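You operate a simulated robot arm through the tools that you are given. There is no shell and no other tool.

The job below is to be done with a simulated robot arm. You get a single attempt, and the scene is never put back.

## Task
Clamp the steel block in the vice and file its burr off.
Fine: tighten the vice handle before filing, fingers clear of the jaws; leave the block clamped; put the bench file back. Set down upright: bench file. What is to be rubbed or washed off counts as gone when no trace of it is left.

Only the result counts: the job must be done as asked and must still hold three seconds after the hand-in. Knocking over, shifting, dropping, spilling or breaking anything else fails it.

## Robot
A 6-joint arm with a two-finger parallel gripper, fixed in place. Base frame: the origin is at the foot of the arm, x ahead of it, y to its left, z up. Readings come in m, rad, newtons and seconds.
With the tool pointing down near the work surface it reaches from about 0.24 to 0.64 m from the base axis. Its first joint turns from -1.152 to 1.152 rad. Payload 2.7 kg.
The TCP is the grasp point between the finger pads, 0.023 m short of the fingertips. In the tool frame z runs along the fingers and y along their closing line. Largest opening 0.094 m; finger width 0.038, thickness 0.01; the body of the gripper, 0.054 by 0.096 m, starts 0.039 m behind the TCP.
Orientation is that of the tool frame in the base frame, as a unit quaternion [w, x, y, z]. With the fingers straight down and closing along the base's y, the tool's x points along the base's -x, its y along +y and its z along -z.

## Interface
- The arm moves only by the tool move_arm. Its argument "commands" is a list of rows, each a list of 6 numbers: the shift along the base's x, y, z in m, then the turn, a rotation vector about the base's x, y, z in rad. In form: [[dx, dy, dz, wx, wy, wz], ...]. A call has 1 to 20 rows; each row is the pose to reach, as a shift and turn from the pose commanded when the call began. "jaw" is the opening in per cent of the stroke, from 0 (shut) to 100 (fully open), set as the call begins (left out, the last holds). Each row takes 0.2 s and may step no farther than 0.05 m and 0.15 rad from the row before; otherwise, or with a gripper value out of range, the whole call is refused. Where a pose cannot be reached the arm comes as near as it can. A force on the tool above 70 N (or 10 N above the force at the start of the call, whichever is more), or a blocked arm, ends the call early, and 0.2 s more pass. Each finger travels about 0.045 m/s and halts on what it meets, pressing with about 22 N; the grip force reading is that of the motor and also rises with nothing between the fingers. The clock runs only during rows and for 0.2 s after the last one: add rows that repeat a pose to give the fingers time. It gives the time, the measured TCP pose, the force on the tool (base axes), the opening and the grip force at its end, in the units of the frame above (readings bear some noise), with the torque about the TCP (base axes, N m) and any sound that the robot's microphone picked up, and new pictures: "views" is both (left out), scene, wrist or none.
- Cameras (640 x 400 px; columns grow to the right, rows downward): "scene" is fixed at [0.1039, -0.4462, 1.4228]; the picture's right is [0.64, -0.77, 0.00], its down [-0.40, -0.33, -0.86] and it looks along [0.66, 0.55, -0.52] (base axes); focal length 324 px, centre (320, 200). "wrist" rides on the gripper at [0.086, 0.016, -0.075] in the tool frame; the picture's right is [-0.18, 0.98, 0.00], its down [-0.58, -0.11, -0.81] and it looks along [-0.79, -0.15, 0.59] (tool axes); focal length 243 px, centre (320, 200).
- locate(camera, pixels): for up to 12 pixels [column, row] of the newest picture of that camera ("zoom" is the newest enlarged one), the place [x, y, z] in the base frame of the surface seen there, good to about 0.002 m, but the place of the scene camera against the robot may be out by one fixed shift of up to 0.025 m in any direction. No time passes.
- close_up(camera, box): a new picture of the part [left, top, right, bottom] of that camera's present view, enlarged. No time passes.
- sign_off(): hands the job in; it is judged then, once.

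Unless the task says otherwise, let go and move clear before handing in.

The tools are called after "Request:" as a command line: name --pt "numbers of a row" for each row, then --argument value for the rest, lists and objects as JSON in quotes. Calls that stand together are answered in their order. move_arm: Moves the arm, as the interface text tells. Its arguments: {"type":"object","properties":{"commands":{"type":"array","items":{"type":"array","items":{"type":"number"}}},"jaw":{"type":"number"},"views":{"type":"string","enum":["both","scene","wrist","none"]}},"required":["commands"]} The other tools are called the same way: locate (camera, pixels) gives the place of the surface under pixels of a picture; close_up (camera, box) takes an enlarged picture of a part of a camera's view; sign_off () hands the job in.

At the start:

```text
time: 0.0
tool_pos: [0.3325, 0.022, 1.2418]
ee_rot: [0.001, 0.0, 1.0, 0.0]
contact_force: [0.5, 0.6, 0.3]
ft_torque: [0.02, 0.0, -0.02]
gripper_width: 0.0939
grip_force: 0.1
```

scene: 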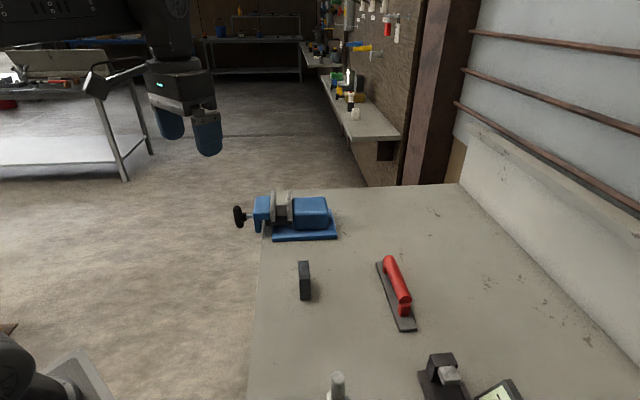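
wrist: 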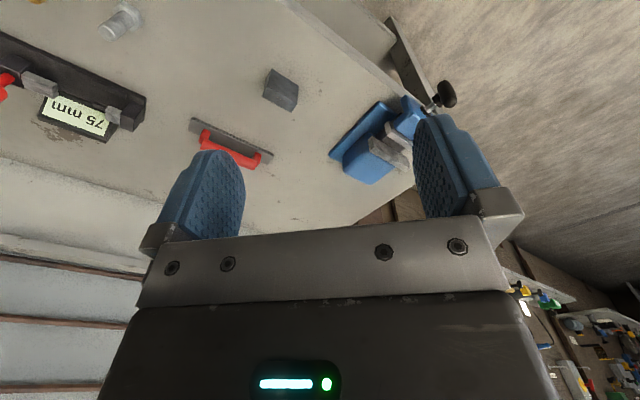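

The scene picture shows the blue vice near (300,215) with its handle at (240,216), the dark steel block at (304,281) and the red-handled file at (395,292). I'll enlarge these areas and look closer before moving.

Request:
close_up --camera "scene" --box '[220, 170, 360, 310]'

Request:
locate --camera "scene" --pixels '[[240, 216], [262, 210], [279, 200], [280, 213], [310, 205], [304, 263], [304, 285], [395, 280], [405, 308], [380, 265], [410, 328], [350, 250]]'

Request:
locate --camera "wrist" --pixels '[[280, 88], [225, 150], [230, 135], [370, 160], [390, 145], [445, 95], [405, 115], [340, 155], [120, 25], [75, 115], [265, 155], [195, 125]]'

```text
2.86 times, centred on (290, 240) of scene
```

zoom: 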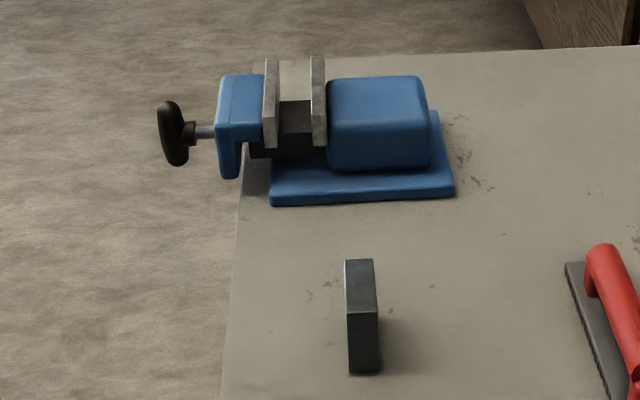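

```text
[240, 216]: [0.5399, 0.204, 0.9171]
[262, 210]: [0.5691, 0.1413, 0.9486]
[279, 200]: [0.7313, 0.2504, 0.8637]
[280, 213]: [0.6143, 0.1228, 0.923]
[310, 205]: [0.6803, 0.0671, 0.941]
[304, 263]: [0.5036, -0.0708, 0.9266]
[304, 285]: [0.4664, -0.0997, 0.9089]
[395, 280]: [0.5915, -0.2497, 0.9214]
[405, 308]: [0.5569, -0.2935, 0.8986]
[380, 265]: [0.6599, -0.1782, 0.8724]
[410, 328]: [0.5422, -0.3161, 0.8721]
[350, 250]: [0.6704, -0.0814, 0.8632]
```

```text
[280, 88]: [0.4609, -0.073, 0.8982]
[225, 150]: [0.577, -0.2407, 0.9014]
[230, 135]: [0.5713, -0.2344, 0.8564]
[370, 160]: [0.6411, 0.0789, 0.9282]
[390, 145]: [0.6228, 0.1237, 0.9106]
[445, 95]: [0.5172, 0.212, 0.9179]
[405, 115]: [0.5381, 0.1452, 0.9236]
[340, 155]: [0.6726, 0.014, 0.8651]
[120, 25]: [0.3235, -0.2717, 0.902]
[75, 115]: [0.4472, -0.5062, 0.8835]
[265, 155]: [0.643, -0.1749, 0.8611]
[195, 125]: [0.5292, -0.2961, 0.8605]
```

The wrist view shows the block at (280,88), the file at (230,140) and the vice at (375,145). I'll enlarge these before I move.

Request:
close_up --camera "wrist" --box '[310, 60, 470, 200]'

Request:
close_up --camera "wrist" --box '[170, 50, 330, 180]'

Request:
close_up --camera "scene" --box '[280, 240, 560, 400]'

Request:
close_up --camera "scene" --box '[225, 180, 345, 255]'

```text
2.86 times, centred on (390, 130) of wrist
```

zoom: 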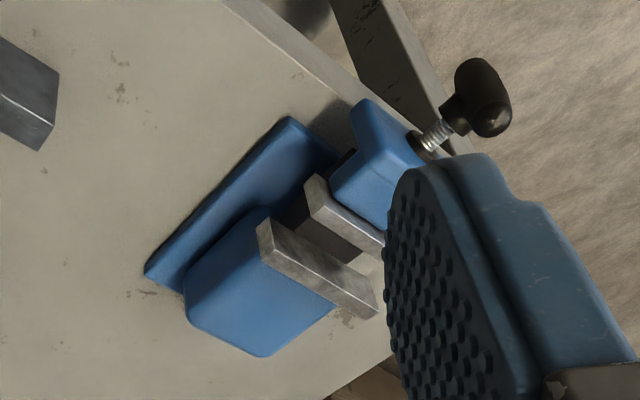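

```text
3.08 times, centred on (250, 115) of wrist
```

zoom: 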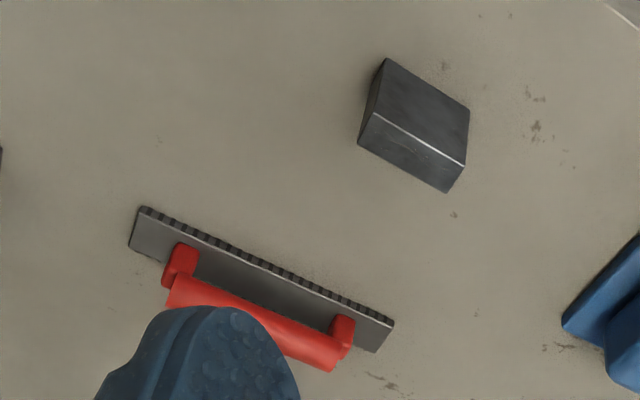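

```text
2.29 times, centred on (420, 320) of scene
```

zoom: 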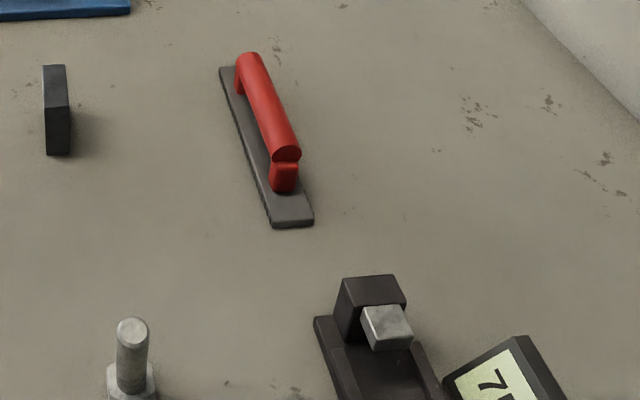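

```text
5.33 times, centred on (285, 218) of scene
```

zoom: 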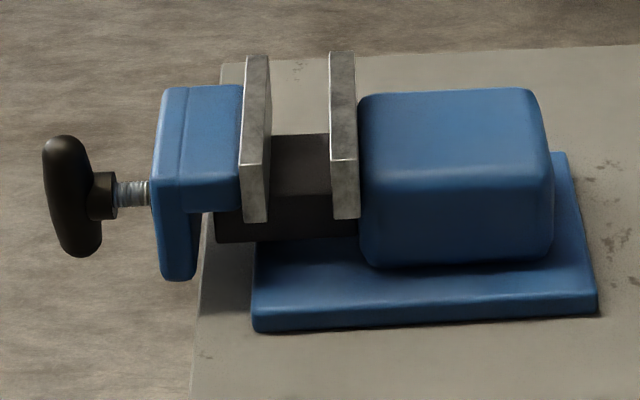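

The burr shows as a bright line along the top edge of the block, on the side towards the vice handle (zoom (373,113)-(465,167)). I'll lower the arm over the bench for a closer wrist view.

Request:
move_arm --pt "0.01 -0.01 -0.04 0 0 0" --pt "0.02 -0.02 -0.08 0 0 0" --pt "0.03 -0.03 -0.12 0 0 0" --pt "0.04 -0.04 -0.16 0 0 0" --pt "0.04 -0.04 -0.16 0 0 0"

```text
time: 1.2
tool_pos: [0.3719, -0.0164, 1.0799]
ee_rot: [0.001, 0.001, 1.0, 0.0]
contact_force: [-0.5, -0.6, -0.1]
ft_torque: [0.04, 0.0, -0.01]
gripper_width: 0.094
grip_force: 0.1
```

scene: 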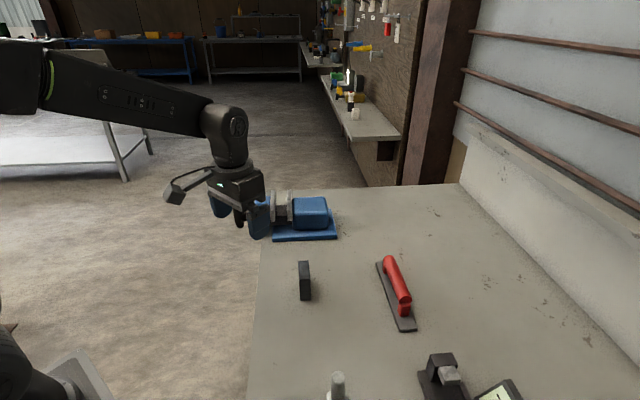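
wrist: 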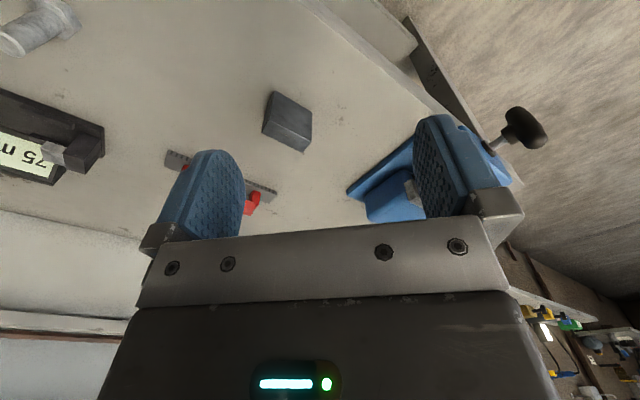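

The block sits clear of the fingers at wrist (288,120). I'll enlarge it and measure its corners.

Request:
close_up --camera "wrist" --box '[240, 75, 340, 165]'

```text
4.44 times, centred on (290, 120) of wrist
```

zoom: 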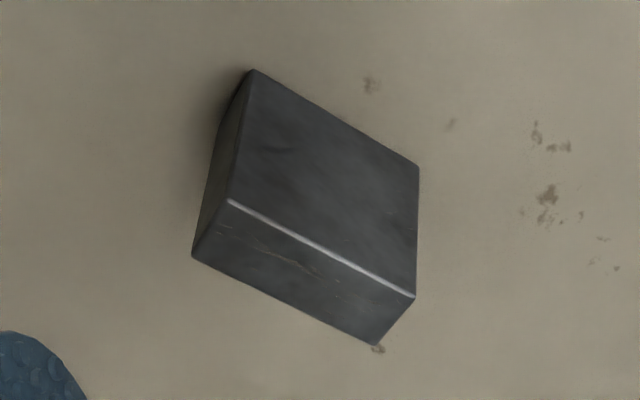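

Request:
locate --camera "zoom" --pixels '[[233, 205], [410, 298], [198, 253], [374, 340], [252, 76], [416, 170], [300, 272], [450, 250], [330, 180], [218, 190], [500, 100], [320, 244]]'

Request:
locate --camera "wrist" --pixels '[[522, 128], [495, 145], [375, 195], [405, 185], [412, 195], [405, 145], [350, 190], [170, 158], [274, 197], [250, 205], [180, 170], [240, 190]]'

```text
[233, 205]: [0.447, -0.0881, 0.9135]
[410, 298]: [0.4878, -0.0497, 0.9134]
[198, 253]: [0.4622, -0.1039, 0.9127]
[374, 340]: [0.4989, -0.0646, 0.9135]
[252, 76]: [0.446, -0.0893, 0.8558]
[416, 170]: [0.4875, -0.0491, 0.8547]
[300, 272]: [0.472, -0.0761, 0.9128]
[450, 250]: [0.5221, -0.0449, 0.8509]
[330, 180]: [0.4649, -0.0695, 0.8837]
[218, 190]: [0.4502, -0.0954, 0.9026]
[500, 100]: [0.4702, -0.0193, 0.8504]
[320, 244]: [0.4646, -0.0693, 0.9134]
```

```text
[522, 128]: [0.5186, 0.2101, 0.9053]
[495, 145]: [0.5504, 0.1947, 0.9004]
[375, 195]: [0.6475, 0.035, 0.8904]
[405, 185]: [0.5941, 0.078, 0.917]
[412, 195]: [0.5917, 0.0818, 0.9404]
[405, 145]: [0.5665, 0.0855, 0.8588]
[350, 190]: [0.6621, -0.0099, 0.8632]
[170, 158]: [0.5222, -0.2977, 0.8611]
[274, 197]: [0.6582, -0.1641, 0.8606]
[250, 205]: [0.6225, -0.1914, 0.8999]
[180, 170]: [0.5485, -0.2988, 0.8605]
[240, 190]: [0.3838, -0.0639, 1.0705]
```

The block's top is at z≈0.913, centred near (0.474,-0.077), with its long axis at about 45° and a thickness of about 0.022. Next I'll move so that the vice falls between the fingers in the wrist view.

Request:
move_arm --pt "0.01 0.04 0 0 0 0" --pt "0.02 0.08 0 0 0 0" --pt "0.02 0.12 0 0 0 0" --pt "0.02 0.14 0 0 0 0" --pt "0.02 0.14 0 0 0 0"

```text
time: 2.4
tool_pos: [0.3916, 0.1239, 1.0809]
ee_rot: [0.001, 0.0, 1.0, 0.001]
contact_force: [0.4, -0.2, 0.7]
ft_torque: [-0.01, 0.0, 0.0]
gripper_width: 0.0941
grip_force: 0.0
```

scene: 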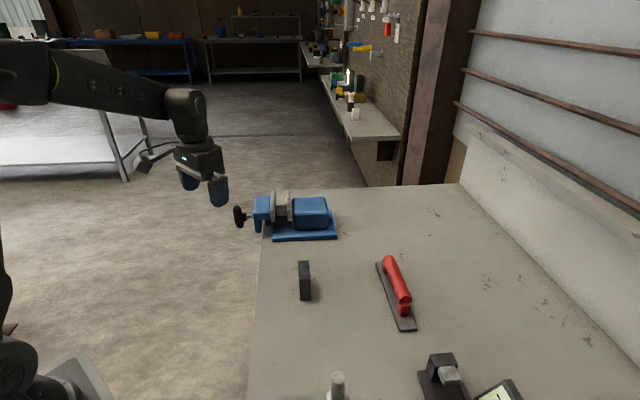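
wrist: 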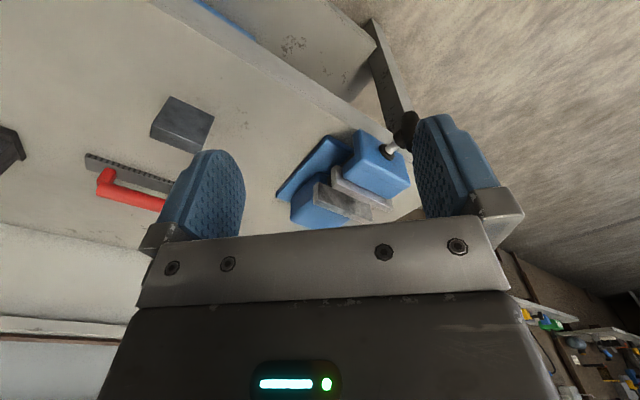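

Request:
close_up --camera "wrist" --box '[265, 100, 425, 235]'

```text
2.96 times, centred on (345, 168) of wrist
```

zoom: 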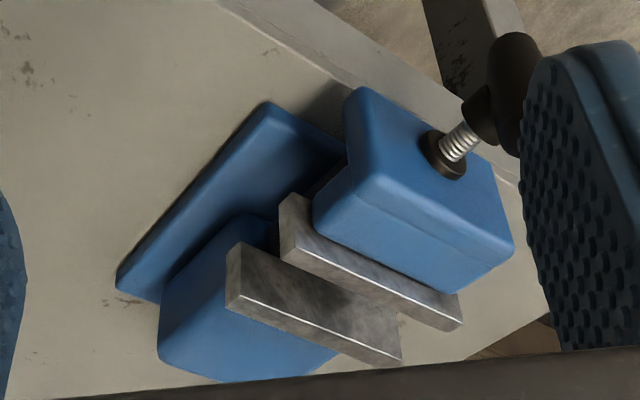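

Request:
locate --camera "zoom" --pixels '[[240, 250], [240, 290], [232, 303], [320, 300], [392, 352], [375, 350], [288, 250], [300, 250], [455, 325], [440, 320], [370, 280], [320, 225]]'

Request:
locate --camera "zoom" --pixels '[[410, 215], [500, 250], [445, 160], [460, 140], [485, 105], [510, 40], [515, 140], [365, 95], [268, 108], [120, 285], [220, 330], [250, 215]]'

```text
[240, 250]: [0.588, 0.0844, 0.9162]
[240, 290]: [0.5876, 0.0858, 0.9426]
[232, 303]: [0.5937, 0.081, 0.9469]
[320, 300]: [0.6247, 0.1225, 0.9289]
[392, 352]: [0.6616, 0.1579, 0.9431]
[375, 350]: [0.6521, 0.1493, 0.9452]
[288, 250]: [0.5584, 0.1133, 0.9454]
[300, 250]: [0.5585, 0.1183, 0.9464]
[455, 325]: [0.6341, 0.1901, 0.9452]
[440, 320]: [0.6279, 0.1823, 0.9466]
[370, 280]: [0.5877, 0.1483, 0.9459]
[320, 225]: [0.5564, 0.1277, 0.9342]
```

```text
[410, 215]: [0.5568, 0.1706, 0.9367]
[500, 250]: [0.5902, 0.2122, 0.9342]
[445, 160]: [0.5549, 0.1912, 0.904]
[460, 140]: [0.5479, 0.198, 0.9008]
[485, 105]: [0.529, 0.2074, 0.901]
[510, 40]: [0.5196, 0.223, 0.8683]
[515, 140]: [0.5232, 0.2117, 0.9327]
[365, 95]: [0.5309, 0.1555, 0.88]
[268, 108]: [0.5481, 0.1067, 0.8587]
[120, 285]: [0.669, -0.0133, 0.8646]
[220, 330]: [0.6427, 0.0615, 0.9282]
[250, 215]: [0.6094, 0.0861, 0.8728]
```

The jaw tops are at z≈0.946 and the vice axis runs at 45°, with a gap of about 0.036. Next I'll enlarge the jaws in the scene view to find the slide's height and the handle.

Request:
close_up --camera "scene" --box '[228, 185, 308, 235]'

```text
8.00 times, centred on (268, 210) of scene
```

zoom: 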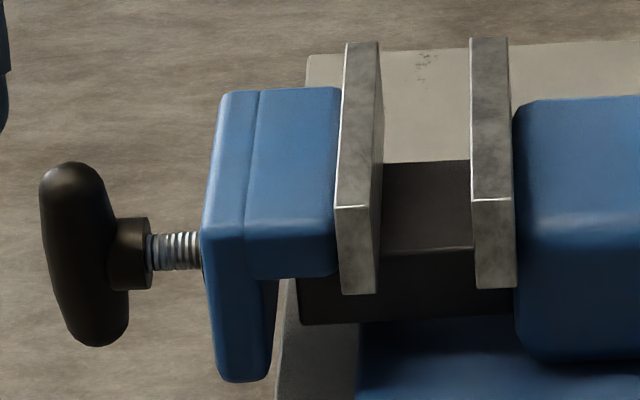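

Request:
locate --camera "zoom" --pixels '[[420, 180], [420, 210], [430, 240], [430, 260], [430, 300], [355, 250], [490, 240], [490, 200], [355, 205], [360, 100], [490, 60], [377, 150]]'

Request:
locate --camera "zoom" --pixels '[[70, 175], [70, 210], [85, 250], [100, 335], [130, 230], [130, 260], [175, 250], [495, 280], [360, 285], [400, 170], [460, 170], [375, 45]]'

```text
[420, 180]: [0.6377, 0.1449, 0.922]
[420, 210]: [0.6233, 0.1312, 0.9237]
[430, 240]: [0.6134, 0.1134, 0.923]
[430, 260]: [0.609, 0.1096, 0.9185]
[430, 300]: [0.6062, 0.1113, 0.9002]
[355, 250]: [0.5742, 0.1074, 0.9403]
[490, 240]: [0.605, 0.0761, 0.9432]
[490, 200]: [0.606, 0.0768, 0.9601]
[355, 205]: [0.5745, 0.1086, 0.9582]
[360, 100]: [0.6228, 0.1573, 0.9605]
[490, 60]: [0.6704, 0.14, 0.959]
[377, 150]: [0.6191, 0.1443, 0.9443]
```

```text
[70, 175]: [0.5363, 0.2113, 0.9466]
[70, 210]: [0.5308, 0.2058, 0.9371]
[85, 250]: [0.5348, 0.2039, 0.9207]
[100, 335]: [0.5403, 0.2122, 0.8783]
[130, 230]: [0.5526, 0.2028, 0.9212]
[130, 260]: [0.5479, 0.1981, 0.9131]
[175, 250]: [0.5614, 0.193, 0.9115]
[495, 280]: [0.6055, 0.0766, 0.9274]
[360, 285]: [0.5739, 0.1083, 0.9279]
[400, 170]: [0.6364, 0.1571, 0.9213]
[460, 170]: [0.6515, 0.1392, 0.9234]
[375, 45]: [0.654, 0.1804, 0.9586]
```

The slide between the jaws tops out at about z=0.910 once the scene shift of about +0.013 is taken off. An upright block there would stick up about 26 mm above the jaws. I'll move above the block with the fingers turned -45°, so they close along its length.

Request:
move_arm --pt "0.012 -0.029 -0.005 0 0 -0.1122" --pt "0.024 -0.058 -0.01 0 0 -0.2244" --pt "0.036 -0.087 -0.02 0 0 -0.3366" --pt "0.048 -0.116 -0.03 0 0 -0.4488" --pt "0.06 -0.145 -0.04 0 0 -0.561" --pt "0.072 -0.174 -0.05 0 0 -0.6732" --pt "0.0824 -0.2006 -0.06 0 0 -0.7854" --pt "0.0824 -0.2006 -0.06 0 0 -0.7854"

```text
time: 4.2
tool_pos: [0.472, -0.0783, 1.0204]
ee_rot: [0.001, 0.384, 0.923, -0.001]
contact_force: [0.0, 0.3, -1.4]
ft_torque: [0.0, 0.01, -0.01]
gripper_width: 0.094
grip_force: 0.1
```

scene: 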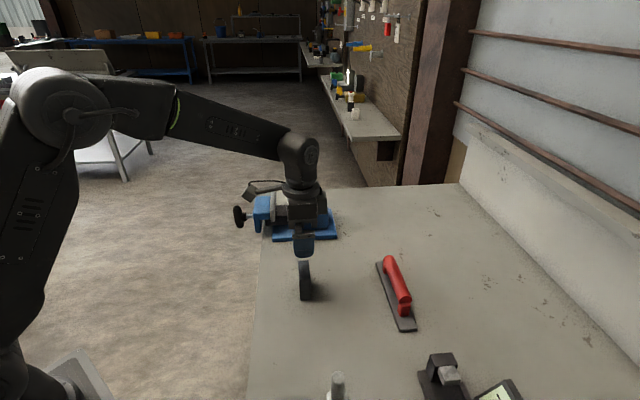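
wrist: 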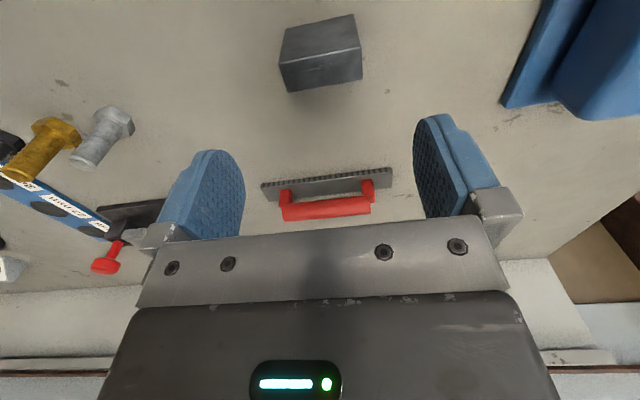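

The block now sits between the fingers' lines at wrist (320,50). I'll re-measure its top corners from here, and the file's as well.

Request:
close_up --camera "wrist" --box '[260, 0, 420, 100]'

Request:
locate --camera "zoom" --pixels '[[88, 260], [400, 195], [118, 355], [400, 308], [250, 270], [110, 120], [375, 65], [250, 160]]'

Request:
close_up --camera "wrist" --box '[245, 150, 405, 230]'

Request:
locate --camera "wrist" --pixels '[[263, 184], [391, 170], [268, 199], [391, 184], [285, 212], [368, 206], [285, 195], [368, 186], [325, 190], [325, 210], [240, 130], [330, 140]]'

```text
4.00 times, centred on (340, 50) of wrist
```

zoom: 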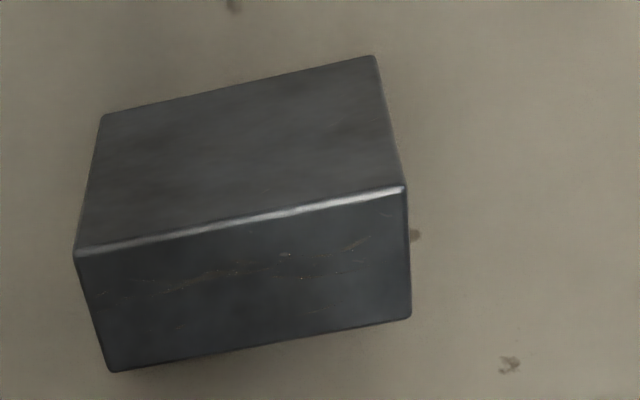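

```text
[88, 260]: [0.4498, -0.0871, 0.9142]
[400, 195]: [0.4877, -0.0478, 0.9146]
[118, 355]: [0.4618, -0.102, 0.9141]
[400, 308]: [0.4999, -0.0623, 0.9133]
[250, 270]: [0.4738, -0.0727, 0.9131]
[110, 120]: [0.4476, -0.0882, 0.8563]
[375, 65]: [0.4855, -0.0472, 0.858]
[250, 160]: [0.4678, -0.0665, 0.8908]
```

```text
4.00 times, centred on (325, 190) of wrist
```

zoom: 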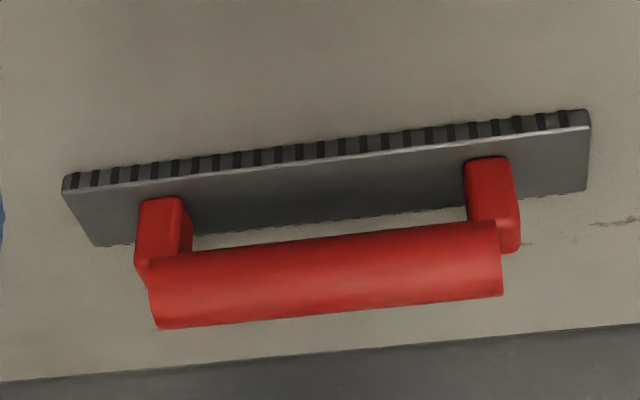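

```text
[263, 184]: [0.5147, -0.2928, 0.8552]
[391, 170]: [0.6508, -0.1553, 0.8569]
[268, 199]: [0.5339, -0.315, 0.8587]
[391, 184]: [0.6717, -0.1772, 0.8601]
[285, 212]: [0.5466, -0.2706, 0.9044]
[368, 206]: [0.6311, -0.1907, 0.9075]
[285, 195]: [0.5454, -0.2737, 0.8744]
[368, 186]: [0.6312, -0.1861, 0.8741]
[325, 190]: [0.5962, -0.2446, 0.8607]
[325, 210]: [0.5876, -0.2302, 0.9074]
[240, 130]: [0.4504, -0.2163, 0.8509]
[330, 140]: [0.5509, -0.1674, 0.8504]
```

The block's centre is (0.475,-0.075) with its top at z=0.914. I'll go straight down so the TCP is level with the top face, leaving the fingertips 22 mm below it.

Request:
move_arm --pt "0.002 0.003 -0.03 0 0 0" --pt "0.002 0.003 -0.06 0 0 0" --pt "0.002 0.003 -0.09 0 0 0" --pt "0.002 0.003 -0.1055 0 0 0" --pt "0.002 0.003 -0.1055 0 0 0"

```text
time: 5.4
tool_pos: [0.4749, -0.0753, 0.915]
ee_rot: [0.001, 0.383, 0.924, 0.0]
contact_force: [-0.4, -0.1, -0.4]
ft_torque: [-0.01, -0.01, -0.01]
gripper_width: 0.0941
grip_force: 0.0
```

scene: 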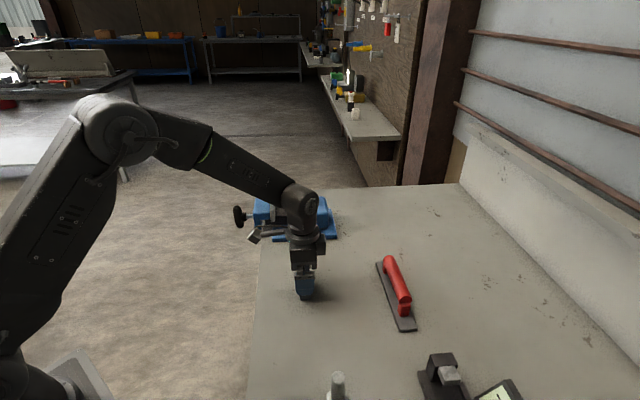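
wrist: 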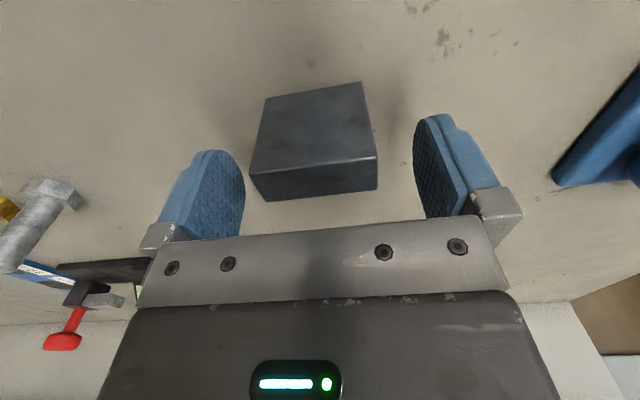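

In the wrist picture the block looks closer to the left finger, with about a 5 px gap against 37 px on the right. I'll measure this before closing.

Request:
locate --camera "wrist" --pixels '[[253, 176], [375, 161], [268, 198], [374, 187], [320, 180], [240, 190], [420, 180], [425, 130]]'

```text
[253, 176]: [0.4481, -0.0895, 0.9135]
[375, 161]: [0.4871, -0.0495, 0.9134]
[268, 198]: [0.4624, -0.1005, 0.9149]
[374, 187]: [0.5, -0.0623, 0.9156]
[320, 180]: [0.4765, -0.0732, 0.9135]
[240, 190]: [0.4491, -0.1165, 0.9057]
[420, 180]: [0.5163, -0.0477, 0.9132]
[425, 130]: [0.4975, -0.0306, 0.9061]
```

Measured, the block is within about 1.5 mm of the middle of the gap, so I'll close on it.

Request:
move_arm --pt "0 0 0 0 0 0" --pt "0 0 0 0 0 0" --pt "0 0 0 0 0 0" --pt "0 0 0 0 0 0" --pt "0 0 0 0 0 0" --jaw 0 --views "wrist"

```text
time: 6.6
tool_pos: [0.475, -0.0769, 0.9156]
ee_rot: [0.0, 0.383, 0.924, 0.0]
contact_force: [-1.3, -2.7, -0.7]
ft_torque: [-0.23, 0.18, 0.04]
gripper_width: 0.0601
grip_force: 21.1
```

wrist: 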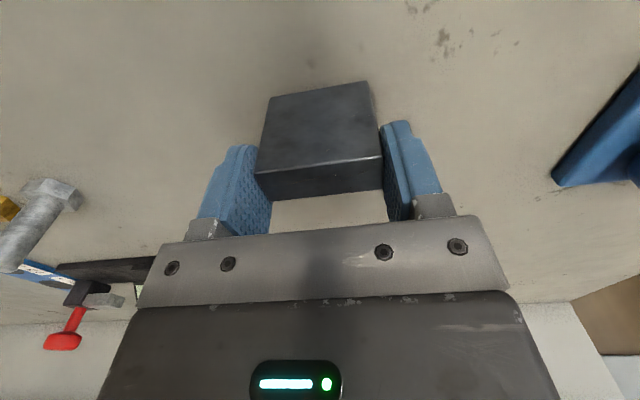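

The grip holds at a width of 0.060 m with 21 N. I'll lift straight up and see whether the block comes along.

Request:
move_arm --pt "0 0 0.01 0 0 0" --pt "0 0 0.03 0 0 0" --pt "0 0 0.06 0 0 0" --pt "0 0 0.09 0 0 0" --pt "0 0 0.12 0 0 0" --pt "0 0 0.14 0 0 0" --pt "0 0 0.14 0 0 0"

```text
time: 8.2
tool_pos: [0.4766, -0.0756, 1.0565]
ee_rot: [0.0, 0.383, 0.924, 0.001]
contact_force: [0.5, -0.2, -8.0]
ft_torque: [0.02, 0.0, 0.02]
gripper_width: 0.0599
grip_force: 22.4
```

scene: 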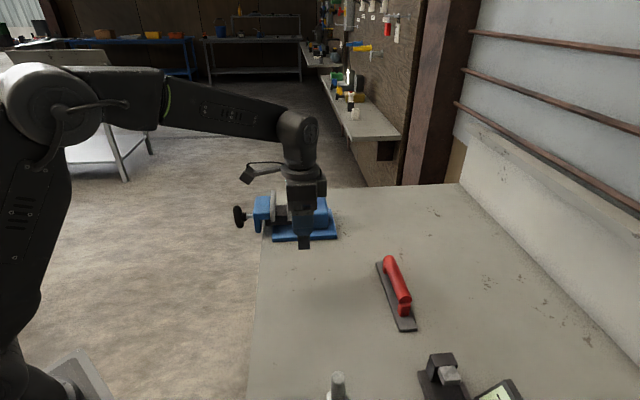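
wrist: 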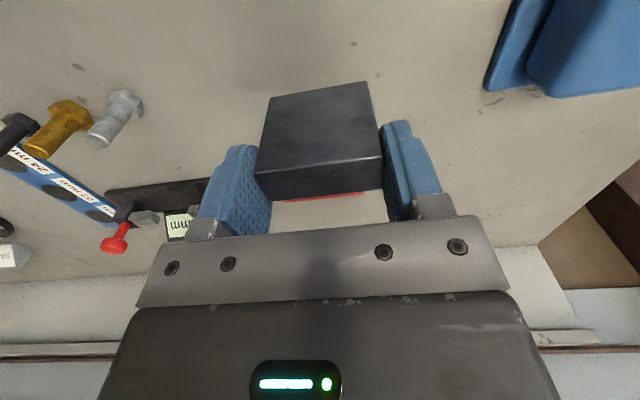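

The block hangs straight in the fingers and weighs about 8 N. I'll measure where it sits relative to the TCP.

Request:
locate --camera "wrist" --pixels '[[259, 176], [381, 159], [272, 198], [379, 187], [320, 180], [275, 100], [365, 86]]'

```text
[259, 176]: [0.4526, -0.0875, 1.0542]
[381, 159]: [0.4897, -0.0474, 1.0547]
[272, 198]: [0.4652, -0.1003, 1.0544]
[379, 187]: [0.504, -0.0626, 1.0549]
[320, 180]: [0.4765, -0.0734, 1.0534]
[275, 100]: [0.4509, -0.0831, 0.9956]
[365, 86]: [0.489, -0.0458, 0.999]
```

The block is centred on the TCP to within about 1 mm, with its top 2 mm below TCP level. I'll carry it over the vice gap at this height.

Request:
move_arm --pt "0.0169 0.0263 0 0 0 0" --pt "0.0338 0.0527 0 0 0 0" --pt "0.0507 0.079 0 0 0 0" --pt "0.0676 0.1054 0 0 0 0" --pt "0.0844 0.1317 0 0 0 0" --pt "0.1013 0.158 0 0 0 0" --pt "0.1182 0.1844 0 0 0 0" --pt "0.1351 0.2107 0 0 0 0" --pt "0.1351 0.2107 0 0 0 0"

```text
time: 10.2
tool_pos: [0.6041, 0.1327, 1.0528]
ee_rot: [0.0, 0.383, 0.924, 0.0]
contact_force: [-0.9, 0.3, -6.8]
ft_torque: [-0.02, 0.02, 0.02]
gripper_width: 0.0599
grip_force: 22.4
out of reach, approached as far as the arm can: row 8, 9
```

scene: 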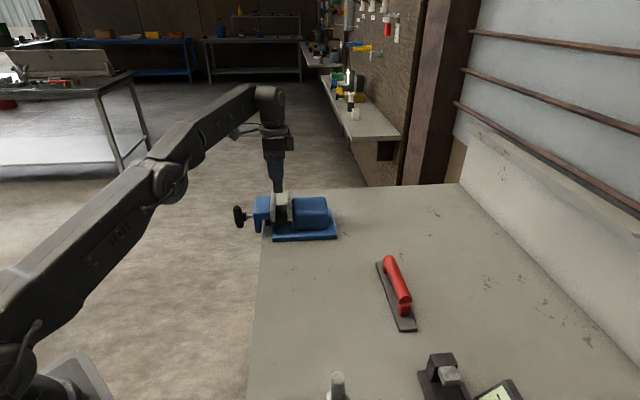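
wrist: 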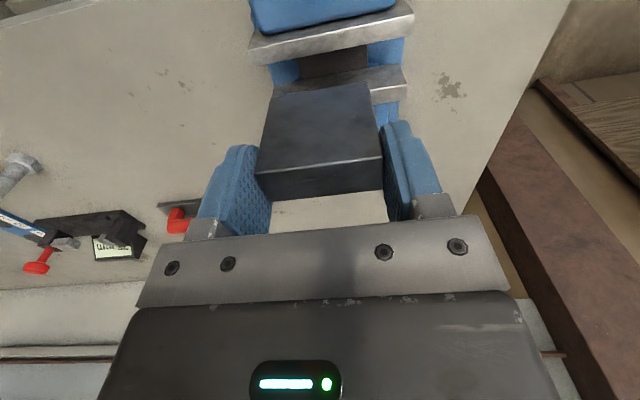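

The arm tops out at about radius 0.62 at this height, so I'll need to go lower to reach further. First I'll measure the jaw edges from here: plates at wrist (330,38) and (345,78).

Request:
close_up --camera "wrist" --box '[240, 0, 430, 120]'

```text
3.33 times, centred on (335, 60) of wrist
```

zoom: 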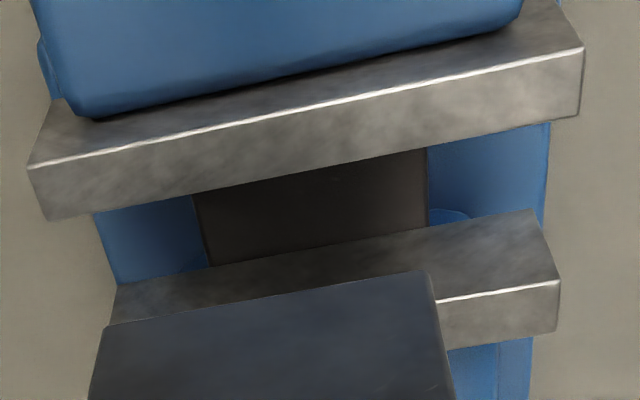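

Request:
locate --camera "zoom" --pixels '[[60, 208], [300, 165], [560, 114], [60, 160], [300, 110], [560, 58], [445, 302], [555, 285], [530, 215], [320, 210], [220, 230], [420, 215]]'

Request:
locate --camera "wrist" --pixels '[[259, 176], [381, 159], [272, 198], [379, 187], [320, 180], [275, 100], [365, 86]]'

```text
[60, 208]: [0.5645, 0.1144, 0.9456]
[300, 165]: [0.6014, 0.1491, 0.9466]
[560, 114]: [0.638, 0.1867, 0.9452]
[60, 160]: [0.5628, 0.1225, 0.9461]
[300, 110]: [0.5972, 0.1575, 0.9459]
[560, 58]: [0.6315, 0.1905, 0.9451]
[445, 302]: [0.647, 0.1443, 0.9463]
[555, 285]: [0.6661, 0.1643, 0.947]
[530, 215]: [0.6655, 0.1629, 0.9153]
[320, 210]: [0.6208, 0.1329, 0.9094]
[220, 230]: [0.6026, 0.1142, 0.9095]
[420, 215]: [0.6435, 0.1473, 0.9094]
```

```text
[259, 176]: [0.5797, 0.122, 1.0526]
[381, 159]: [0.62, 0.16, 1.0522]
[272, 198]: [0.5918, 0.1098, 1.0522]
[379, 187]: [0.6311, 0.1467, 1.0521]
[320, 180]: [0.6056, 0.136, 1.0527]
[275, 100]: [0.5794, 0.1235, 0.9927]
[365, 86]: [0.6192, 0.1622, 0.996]
```

The gap runs u=0.3195 to 0.355 with its floor at z=0.9094, and the block (u=0.324–0.342) sits about 4 mm towards the moving jaw. I'll drop to just above the jaws and line up.

Request:
move_arm --pt "-0.0026 -0.0031 -0.02 0 0 0" --pt "-0.0026 -0.0031 -0.0365 0 0 0" --pt "-0.0026 -0.0031 -0.0365 0 0 0" --pt "-0.0026 -0.0031 -0.0365 0 0 0"

```text
time: 11.2
tool_pos: [0.6023, 0.1285, 1.0166]
ee_rot: [0.001, 0.383, 0.924, -0.001]
contact_force: [0.3, 0.9, -8.0]
ft_torque: [0.01, 0.01, 0.03]
gripper_width: 0.0597
grip_force: 22.0
```

scene: 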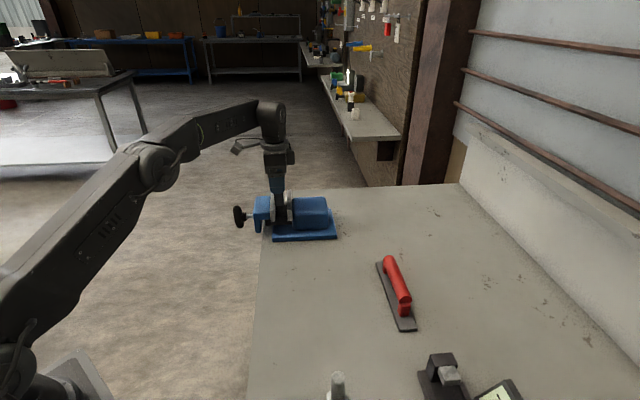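
wrist: 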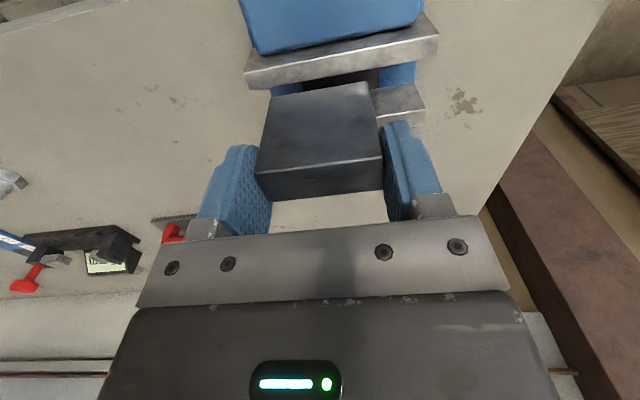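

The call took the reached pose as its start. I'll move 7 mm in x and 3.5 mm in y to line up, then re-measure the block against the jaws.

Request:
move_arm --pt "0.0068 0.0035 0 0 0 0" --pt "0.0068 0.0035 0 0 0 0" --pt "0.0068 0.0035 0 0 0 0" --views "wrist"

Request:
close_up --camera "wrist" --box '[230, 20, 450, 160]'

Request:
close_up --camera "scene" --box '[228, 175, 338, 245]'

```text
time: 12.0
tool_pos: [0.6088, 0.1328, 1.0168]
ee_rot: [0.0, 0.383, 0.924, 0.0]
contact_force: [0.0, 0.7, -6.6]
ft_torque: [-0.01, 0.05, 0.04]
gripper_width: 0.06
grip_force: 21.8
```

wrist: 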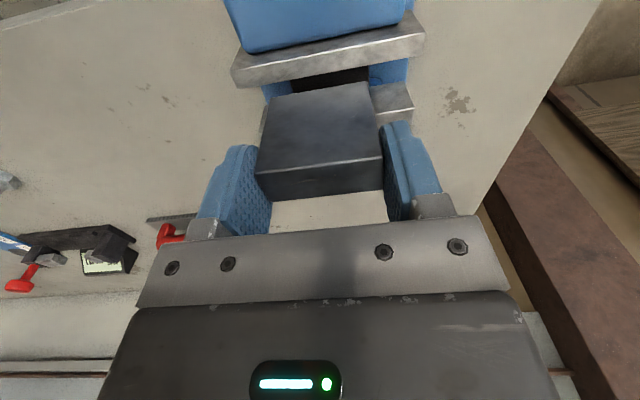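

```text
2.86 times, centred on (340, 90) of wrist
```

zoom: 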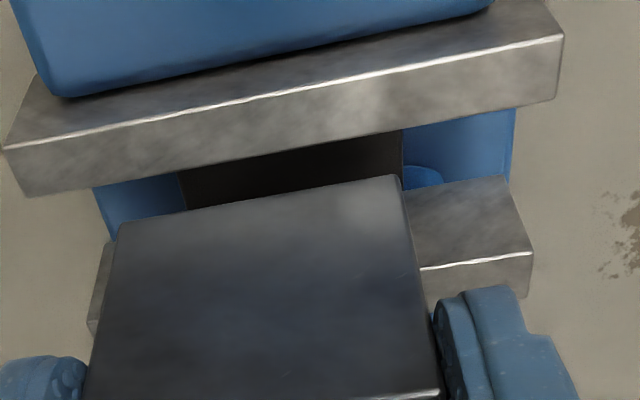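

```text
5.71 times, centred on (283, 210) of scene
```

zoom: 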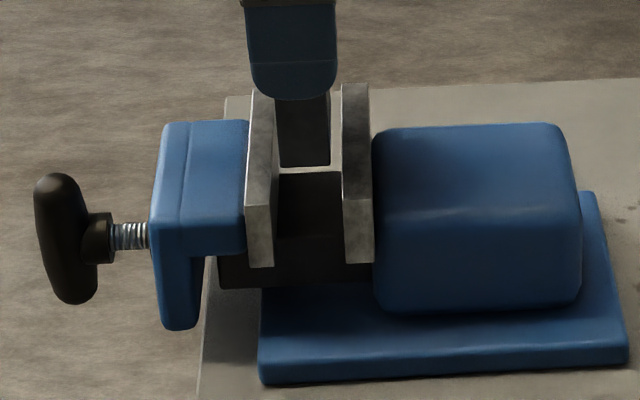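

Request:
locate --camera "wrist" --pixels '[[259, 176], [381, 159], [272, 198], [379, 187], [275, 97], [362, 85], [300, 140], [390, 113], [405, 110], [250, 87], [340, 68], [420, 55]]'

```text
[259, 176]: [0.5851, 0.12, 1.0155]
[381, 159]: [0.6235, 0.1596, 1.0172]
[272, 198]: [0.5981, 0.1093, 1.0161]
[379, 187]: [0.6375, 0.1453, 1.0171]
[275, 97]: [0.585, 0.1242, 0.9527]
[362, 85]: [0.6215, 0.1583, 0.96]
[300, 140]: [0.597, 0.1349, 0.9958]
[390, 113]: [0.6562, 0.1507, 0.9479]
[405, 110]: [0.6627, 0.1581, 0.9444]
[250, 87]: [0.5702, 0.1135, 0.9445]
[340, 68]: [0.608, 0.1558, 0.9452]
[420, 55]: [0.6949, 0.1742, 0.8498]
```

The block spans u≈0.3275–0.348 inside the 0.3195–0.355 gap, so there is 7–8 mm on each side. I'll lower it 40 mm, leaving just the last few millimetres.

Request:
move_arm --pt "0 0 -0.01 0 0 0" --pt "0 0 -0.02 0 0 0" --pt "0 0 -0.03 0 0 0" --pt "0 0 -0.04 0 0 0" --pt "0 0 -0.04 0 0 0"

```text
time: 13.2
tool_pos: [0.6102, 0.1331, 0.9763]
ee_rot: [0.0, 0.383, 0.924, 0.0]
contact_force: [1.1, -0.1, -8.0]
ft_torque: [0.04, -0.03, -0.02]
gripper_width: 0.0597
grip_force: 22.3
```

scene: 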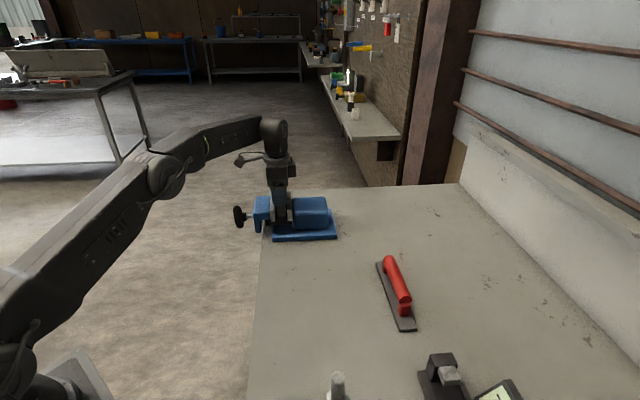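
wrist: 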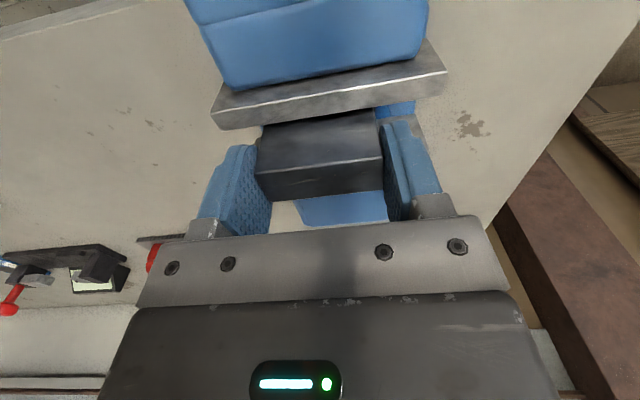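

The block is between the jaws and still hangs freely at about -8 N. I'll ease it down 1 mm at a time and watch the vertical force.

Request:
move_arm --pt "0 0 -0.001 0 0 0" --pt "0 0 -0.002 0 0 0" --pt "0 0 -0.0025 0 0 0" --views "none"

```text
time: 14.0
tool_pos: [0.6097, 0.1332, 0.9748]
ee_rot: [0.003, 0.384, 0.923, 0.0]
contact_force: [2.6, -1.6, -1.0]
ft_torque: [-0.11, 0.06, 0.08]
gripper_width: 0.0601
grip_force: 22.3
```

The vertical force went from -8 to -1 N, so the block is resting on the slide. One more millimetre to seat it flat.

Request:
move_arm --pt "0 0 -0.0005 0 0 0" --pt "0 0 -0.001 0 0 0" --views "wrist"

Request:
close_up --camera "scene" --box '[228, 175, 338, 245]'

Request:
close_up --camera "wrist" --box '[200, 60, 450, 230]'

```text
time: 14.6
tool_pos: [0.6093, 0.1322, 0.9742]
ee_rot: [0.002, 0.383, 0.924, 0.001]
contact_force: [0.7, -1.2, 8.6]
ft_torque: [-0.18, 0.43, 0.04]
gripper_width: 0.0599
grip_force: 22.0
```

wrist: 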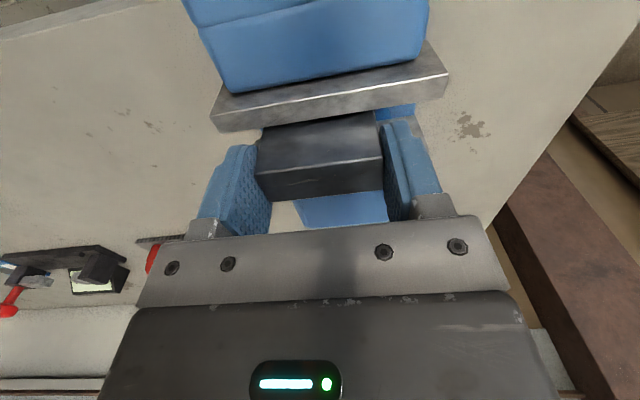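

```text
5.71 times, centred on (283, 210) of scene
```

zoom: 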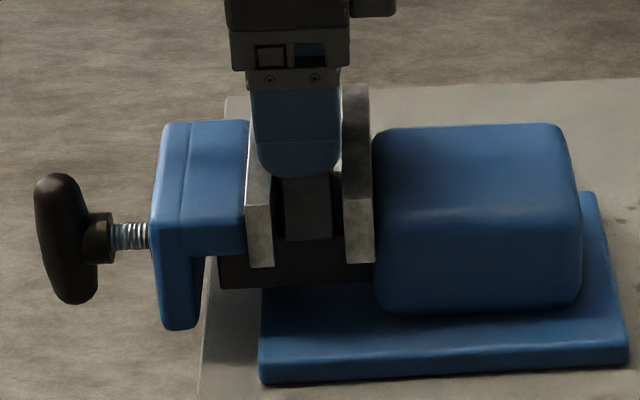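

```text
2.35 times, centred on (325, 145) of wrist
```

zoom: 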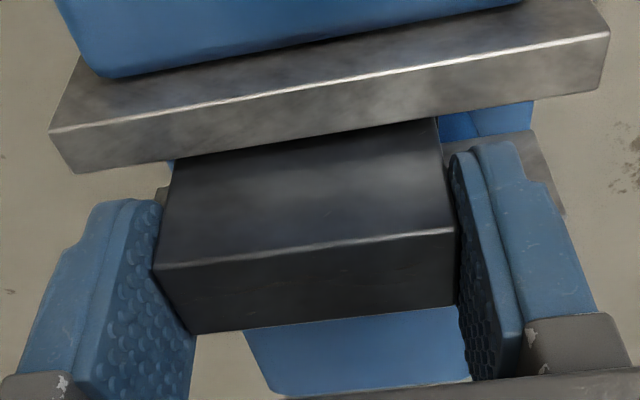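

The block is seated with +8.6 N of support, and the scene zoom shows it between the jaw plates with the fingertips above them. I'll open and lift clear.

Request:
move_arm --pt "0 0 0 0 0 0" --pt "0 0 0 0 0 0" --pt "0 0 0 0 0 0" --pt "0 0 0 0 0 0" --jaw 100 --views "none"

Request:
move_arm --pt "0 0 0.01 0 0 0" --pt "0 0 0.03 0 0 0" --pt "-0.005 -0.002 0.06 0 0 0" --pt "-0.02 -0.005 0.08 0 0 0" --pt "-0.02 -0.005 0.08 0 0 0"

```text
time: 15.6
tool_pos: [0.609, 0.1343, 0.9744]
ee_rot: [0.001, 0.382, 0.924, 0.0]
contact_force: [0.6, 0.1, 0.2]
ft_torque: [-0.01, -0.02, 0.02]
gripper_width: 0.094
grip_force: 0.0
```

```text
time: 16.8
tool_pos: [0.5892, 0.1275, 1.0536]
ee_rot: [0.001, 0.383, 0.924, -0.001]
contact_force: [0.2, 0.2, -0.2]
ft_torque: [0.01, -0.01, 0.01]
gripper_width: 0.0938
grip_force: 0.1
```

scene: 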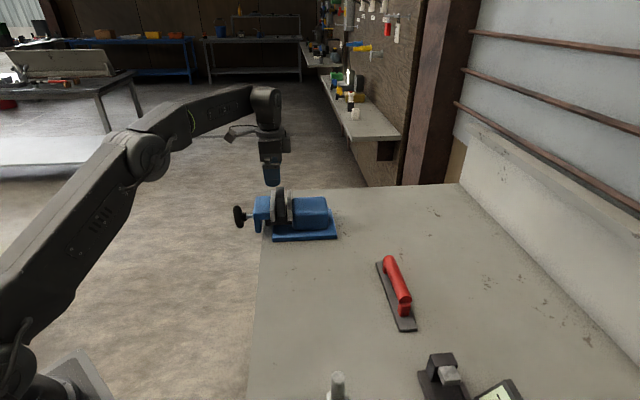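
wrist: 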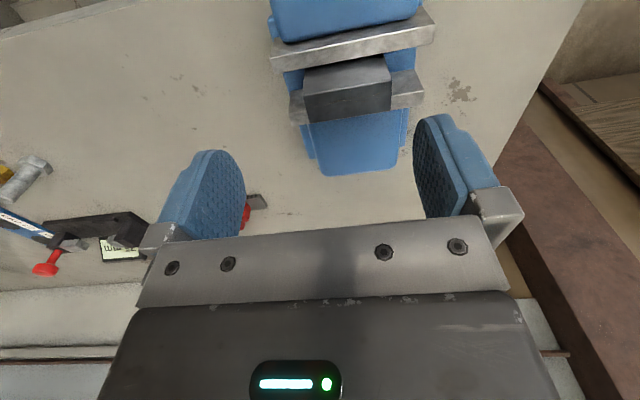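

The block stands alone between the jaws at wrist (345,88). I'll swing out over the handle side and pitch the tool 90°, so the fingers point along the screw axis towards the handle.

Request:
move_arm --pt "-0.01222 0.01448 0 -0.09256 -0.09256 0" --pt "-0.02443 0.02895 0 -0.18512 -0.18512 0" --pt "-0.03665 0.04343 0 -0.27768 -0.27768 0" --pt "-0.04887 0.0579 0 -0.37024 -0.37024 0" --pt "-0.06108 0.07238 0 -0.4628 -0.4628 0" --pt "-0.0733 0.08685 0 -0.55536 -0.55536 0" --pt "-0.08552 0.10133 0 -0.64792 -0.64792 0" --pt "-0.09773 0.1158 0 -0.74048 -0.74048 0" --pt "-0.10995 0.13028 0 -0.83304 -0.83304 0" --pt "-0.12217 0.14475 0 -0.9256 -0.9256 0" --pt "-0.13438 0.15923 0 -1.01816 -1.01816 0" --pt "-0.1466 0.1737 0 -1.1107 -1.1107 0" --pt "-0.1466 0.1737 0 -1.1107 -1.1107 0"

```text
time: 19.6
tool_pos: [0.4413, 0.302, 1.0524]
ee_rot: [0.655, 0.27, 0.652, -0.271]
contact_force: [-0.6, -0.6, 0.0]
ft_torque: [-0.01, -0.01, -0.01]
gripper_width: 0.0941
grip_force: 0.0
```

scene: 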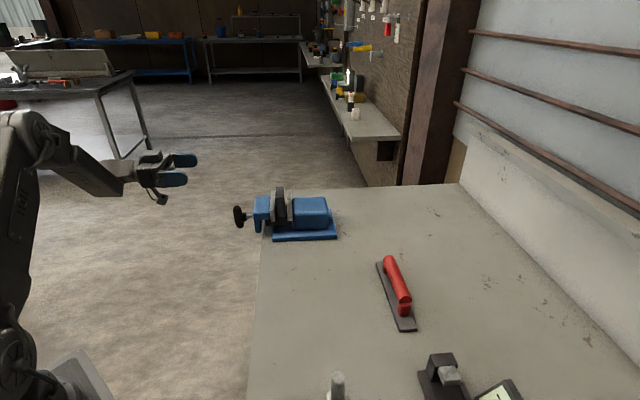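
wrist: 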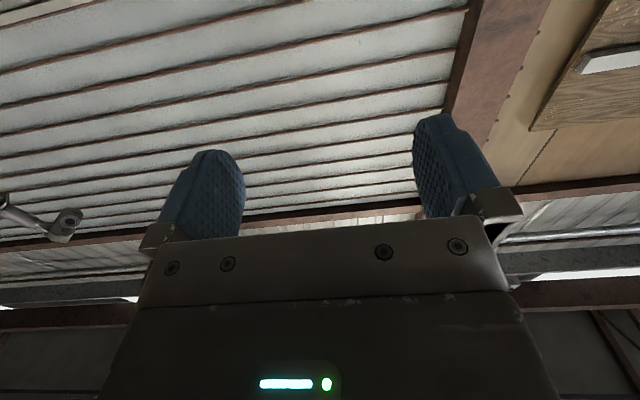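

The tool now points along the screw axis, but the wrist camera is underneath and looks up at the roof. I'll roll the tool backwards by 180° in free space, which puts the camera on top and leaves room to turn clockwise afterwards.

Request:
move_arm --pt "0 0 0 -0.09256 0.09256 0" --pt "0 0 0 -0.18512 0.18512 0" --pt "0 0 0 -0.27768 0.27768 0" --pt "0 0 0 -0.37024 0.37024 0" --pt "0 0 0 -0.4628 0.4628 0" --pt "0 0 0 -0.55536 0.55536 0" --pt "0 0 0 -0.64792 0.64792 0" --pt "0 0 0 -0.74048 0.74048 0" --pt "0 0 0 -0.83304 0.83304 0" --pt "0 0 0 -0.9256 0.9256 0" --pt "0 0 0 -1.01816 1.01816 0" --pt "0 0 0 -1.1107 1.1107 0" --views "none"

Request:
move_arm --pt "0 0 0 -0.09256 0.09256 0" --pt "0 0 0 -0.18512 0.18512 0" --pt "0 0 0 -0.27768 0.27768 0" --pt "0 0 0 -0.37024 0.37024 0" --pt "0 0 0 -0.4628 0.4628 0" --pt "0 0 0 -0.55536 0.55536 0" --pt "0 0 0 -0.64792 0.64792 0" --pt "0 0 0 -0.74048 0.74048 0" --pt "0 0 0 -0.83304 0.83304 0" --pt "0 0 0 -0.9256 0.9256 0" --pt "0 0 0 -1.01816 1.01816 0" --pt "0 0 0 -1.1107 1.1107 0"

```text
time: 22.2
tool_pos: [0.4426, 0.3037, 1.0528]
ee_rot: [-0.269, 0.272, -0.653, 0.653]
contact_force: [0.1, 0.3, 0.6]
ft_torque: [0.03, 0.02, -0.02]
gripper_width: 0.0941
grip_force: 0.1
```

```text
time: 24.8
tool_pos: [0.4429, 0.3024, 1.0535]
ee_rot: [0.271, 0.654, -0.27, 0.653]
contact_force: [-0.4, -0.1, 0.3]
ft_torque: [-0.01, 0.02, -0.01]
gripper_width: 0.094
grip_force: 0.1
```

scene: 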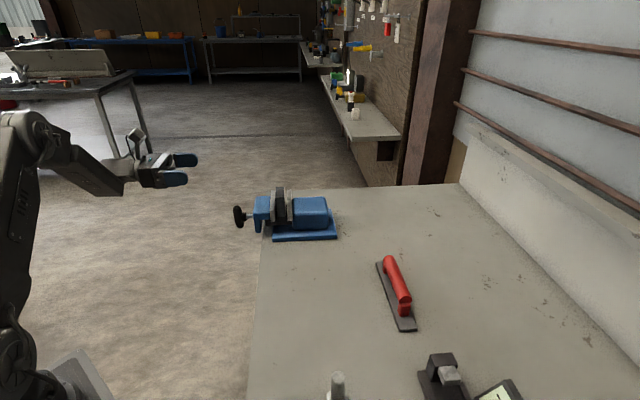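
wrist: 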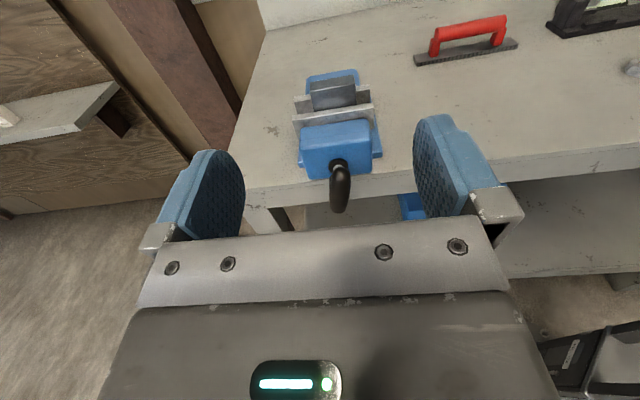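

Now the wrist camera sees the handle at (340,185) between the fingers. I'll enlarge it and measure the bar.

Request:
close_up --camera "wrist" --box '[280, 60, 400, 220]'

Request:
locate --camera "wrist" --pixels '[[340, 170], [340, 180], [340, 190], [340, 200], [338, 207], [333, 185], [347, 185], [334, 200], [346, 200], [335, 162], [345, 160], [335, 135]]'

```text
2.50 times, centred on (340, 140) of wrist
```

zoom: 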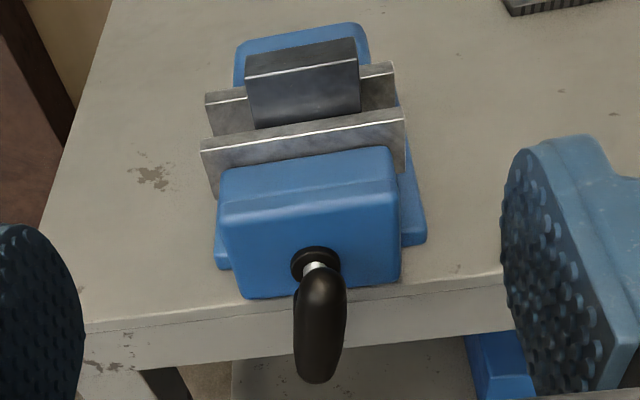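

```text
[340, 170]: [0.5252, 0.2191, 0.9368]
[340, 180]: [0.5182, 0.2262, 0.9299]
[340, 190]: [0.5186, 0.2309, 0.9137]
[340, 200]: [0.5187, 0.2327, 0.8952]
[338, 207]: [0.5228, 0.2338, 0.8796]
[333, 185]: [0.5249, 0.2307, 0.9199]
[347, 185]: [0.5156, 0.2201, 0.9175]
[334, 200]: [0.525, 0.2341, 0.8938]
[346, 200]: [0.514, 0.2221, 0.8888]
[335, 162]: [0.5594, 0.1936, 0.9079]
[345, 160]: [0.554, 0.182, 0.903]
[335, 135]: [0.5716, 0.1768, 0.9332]
```

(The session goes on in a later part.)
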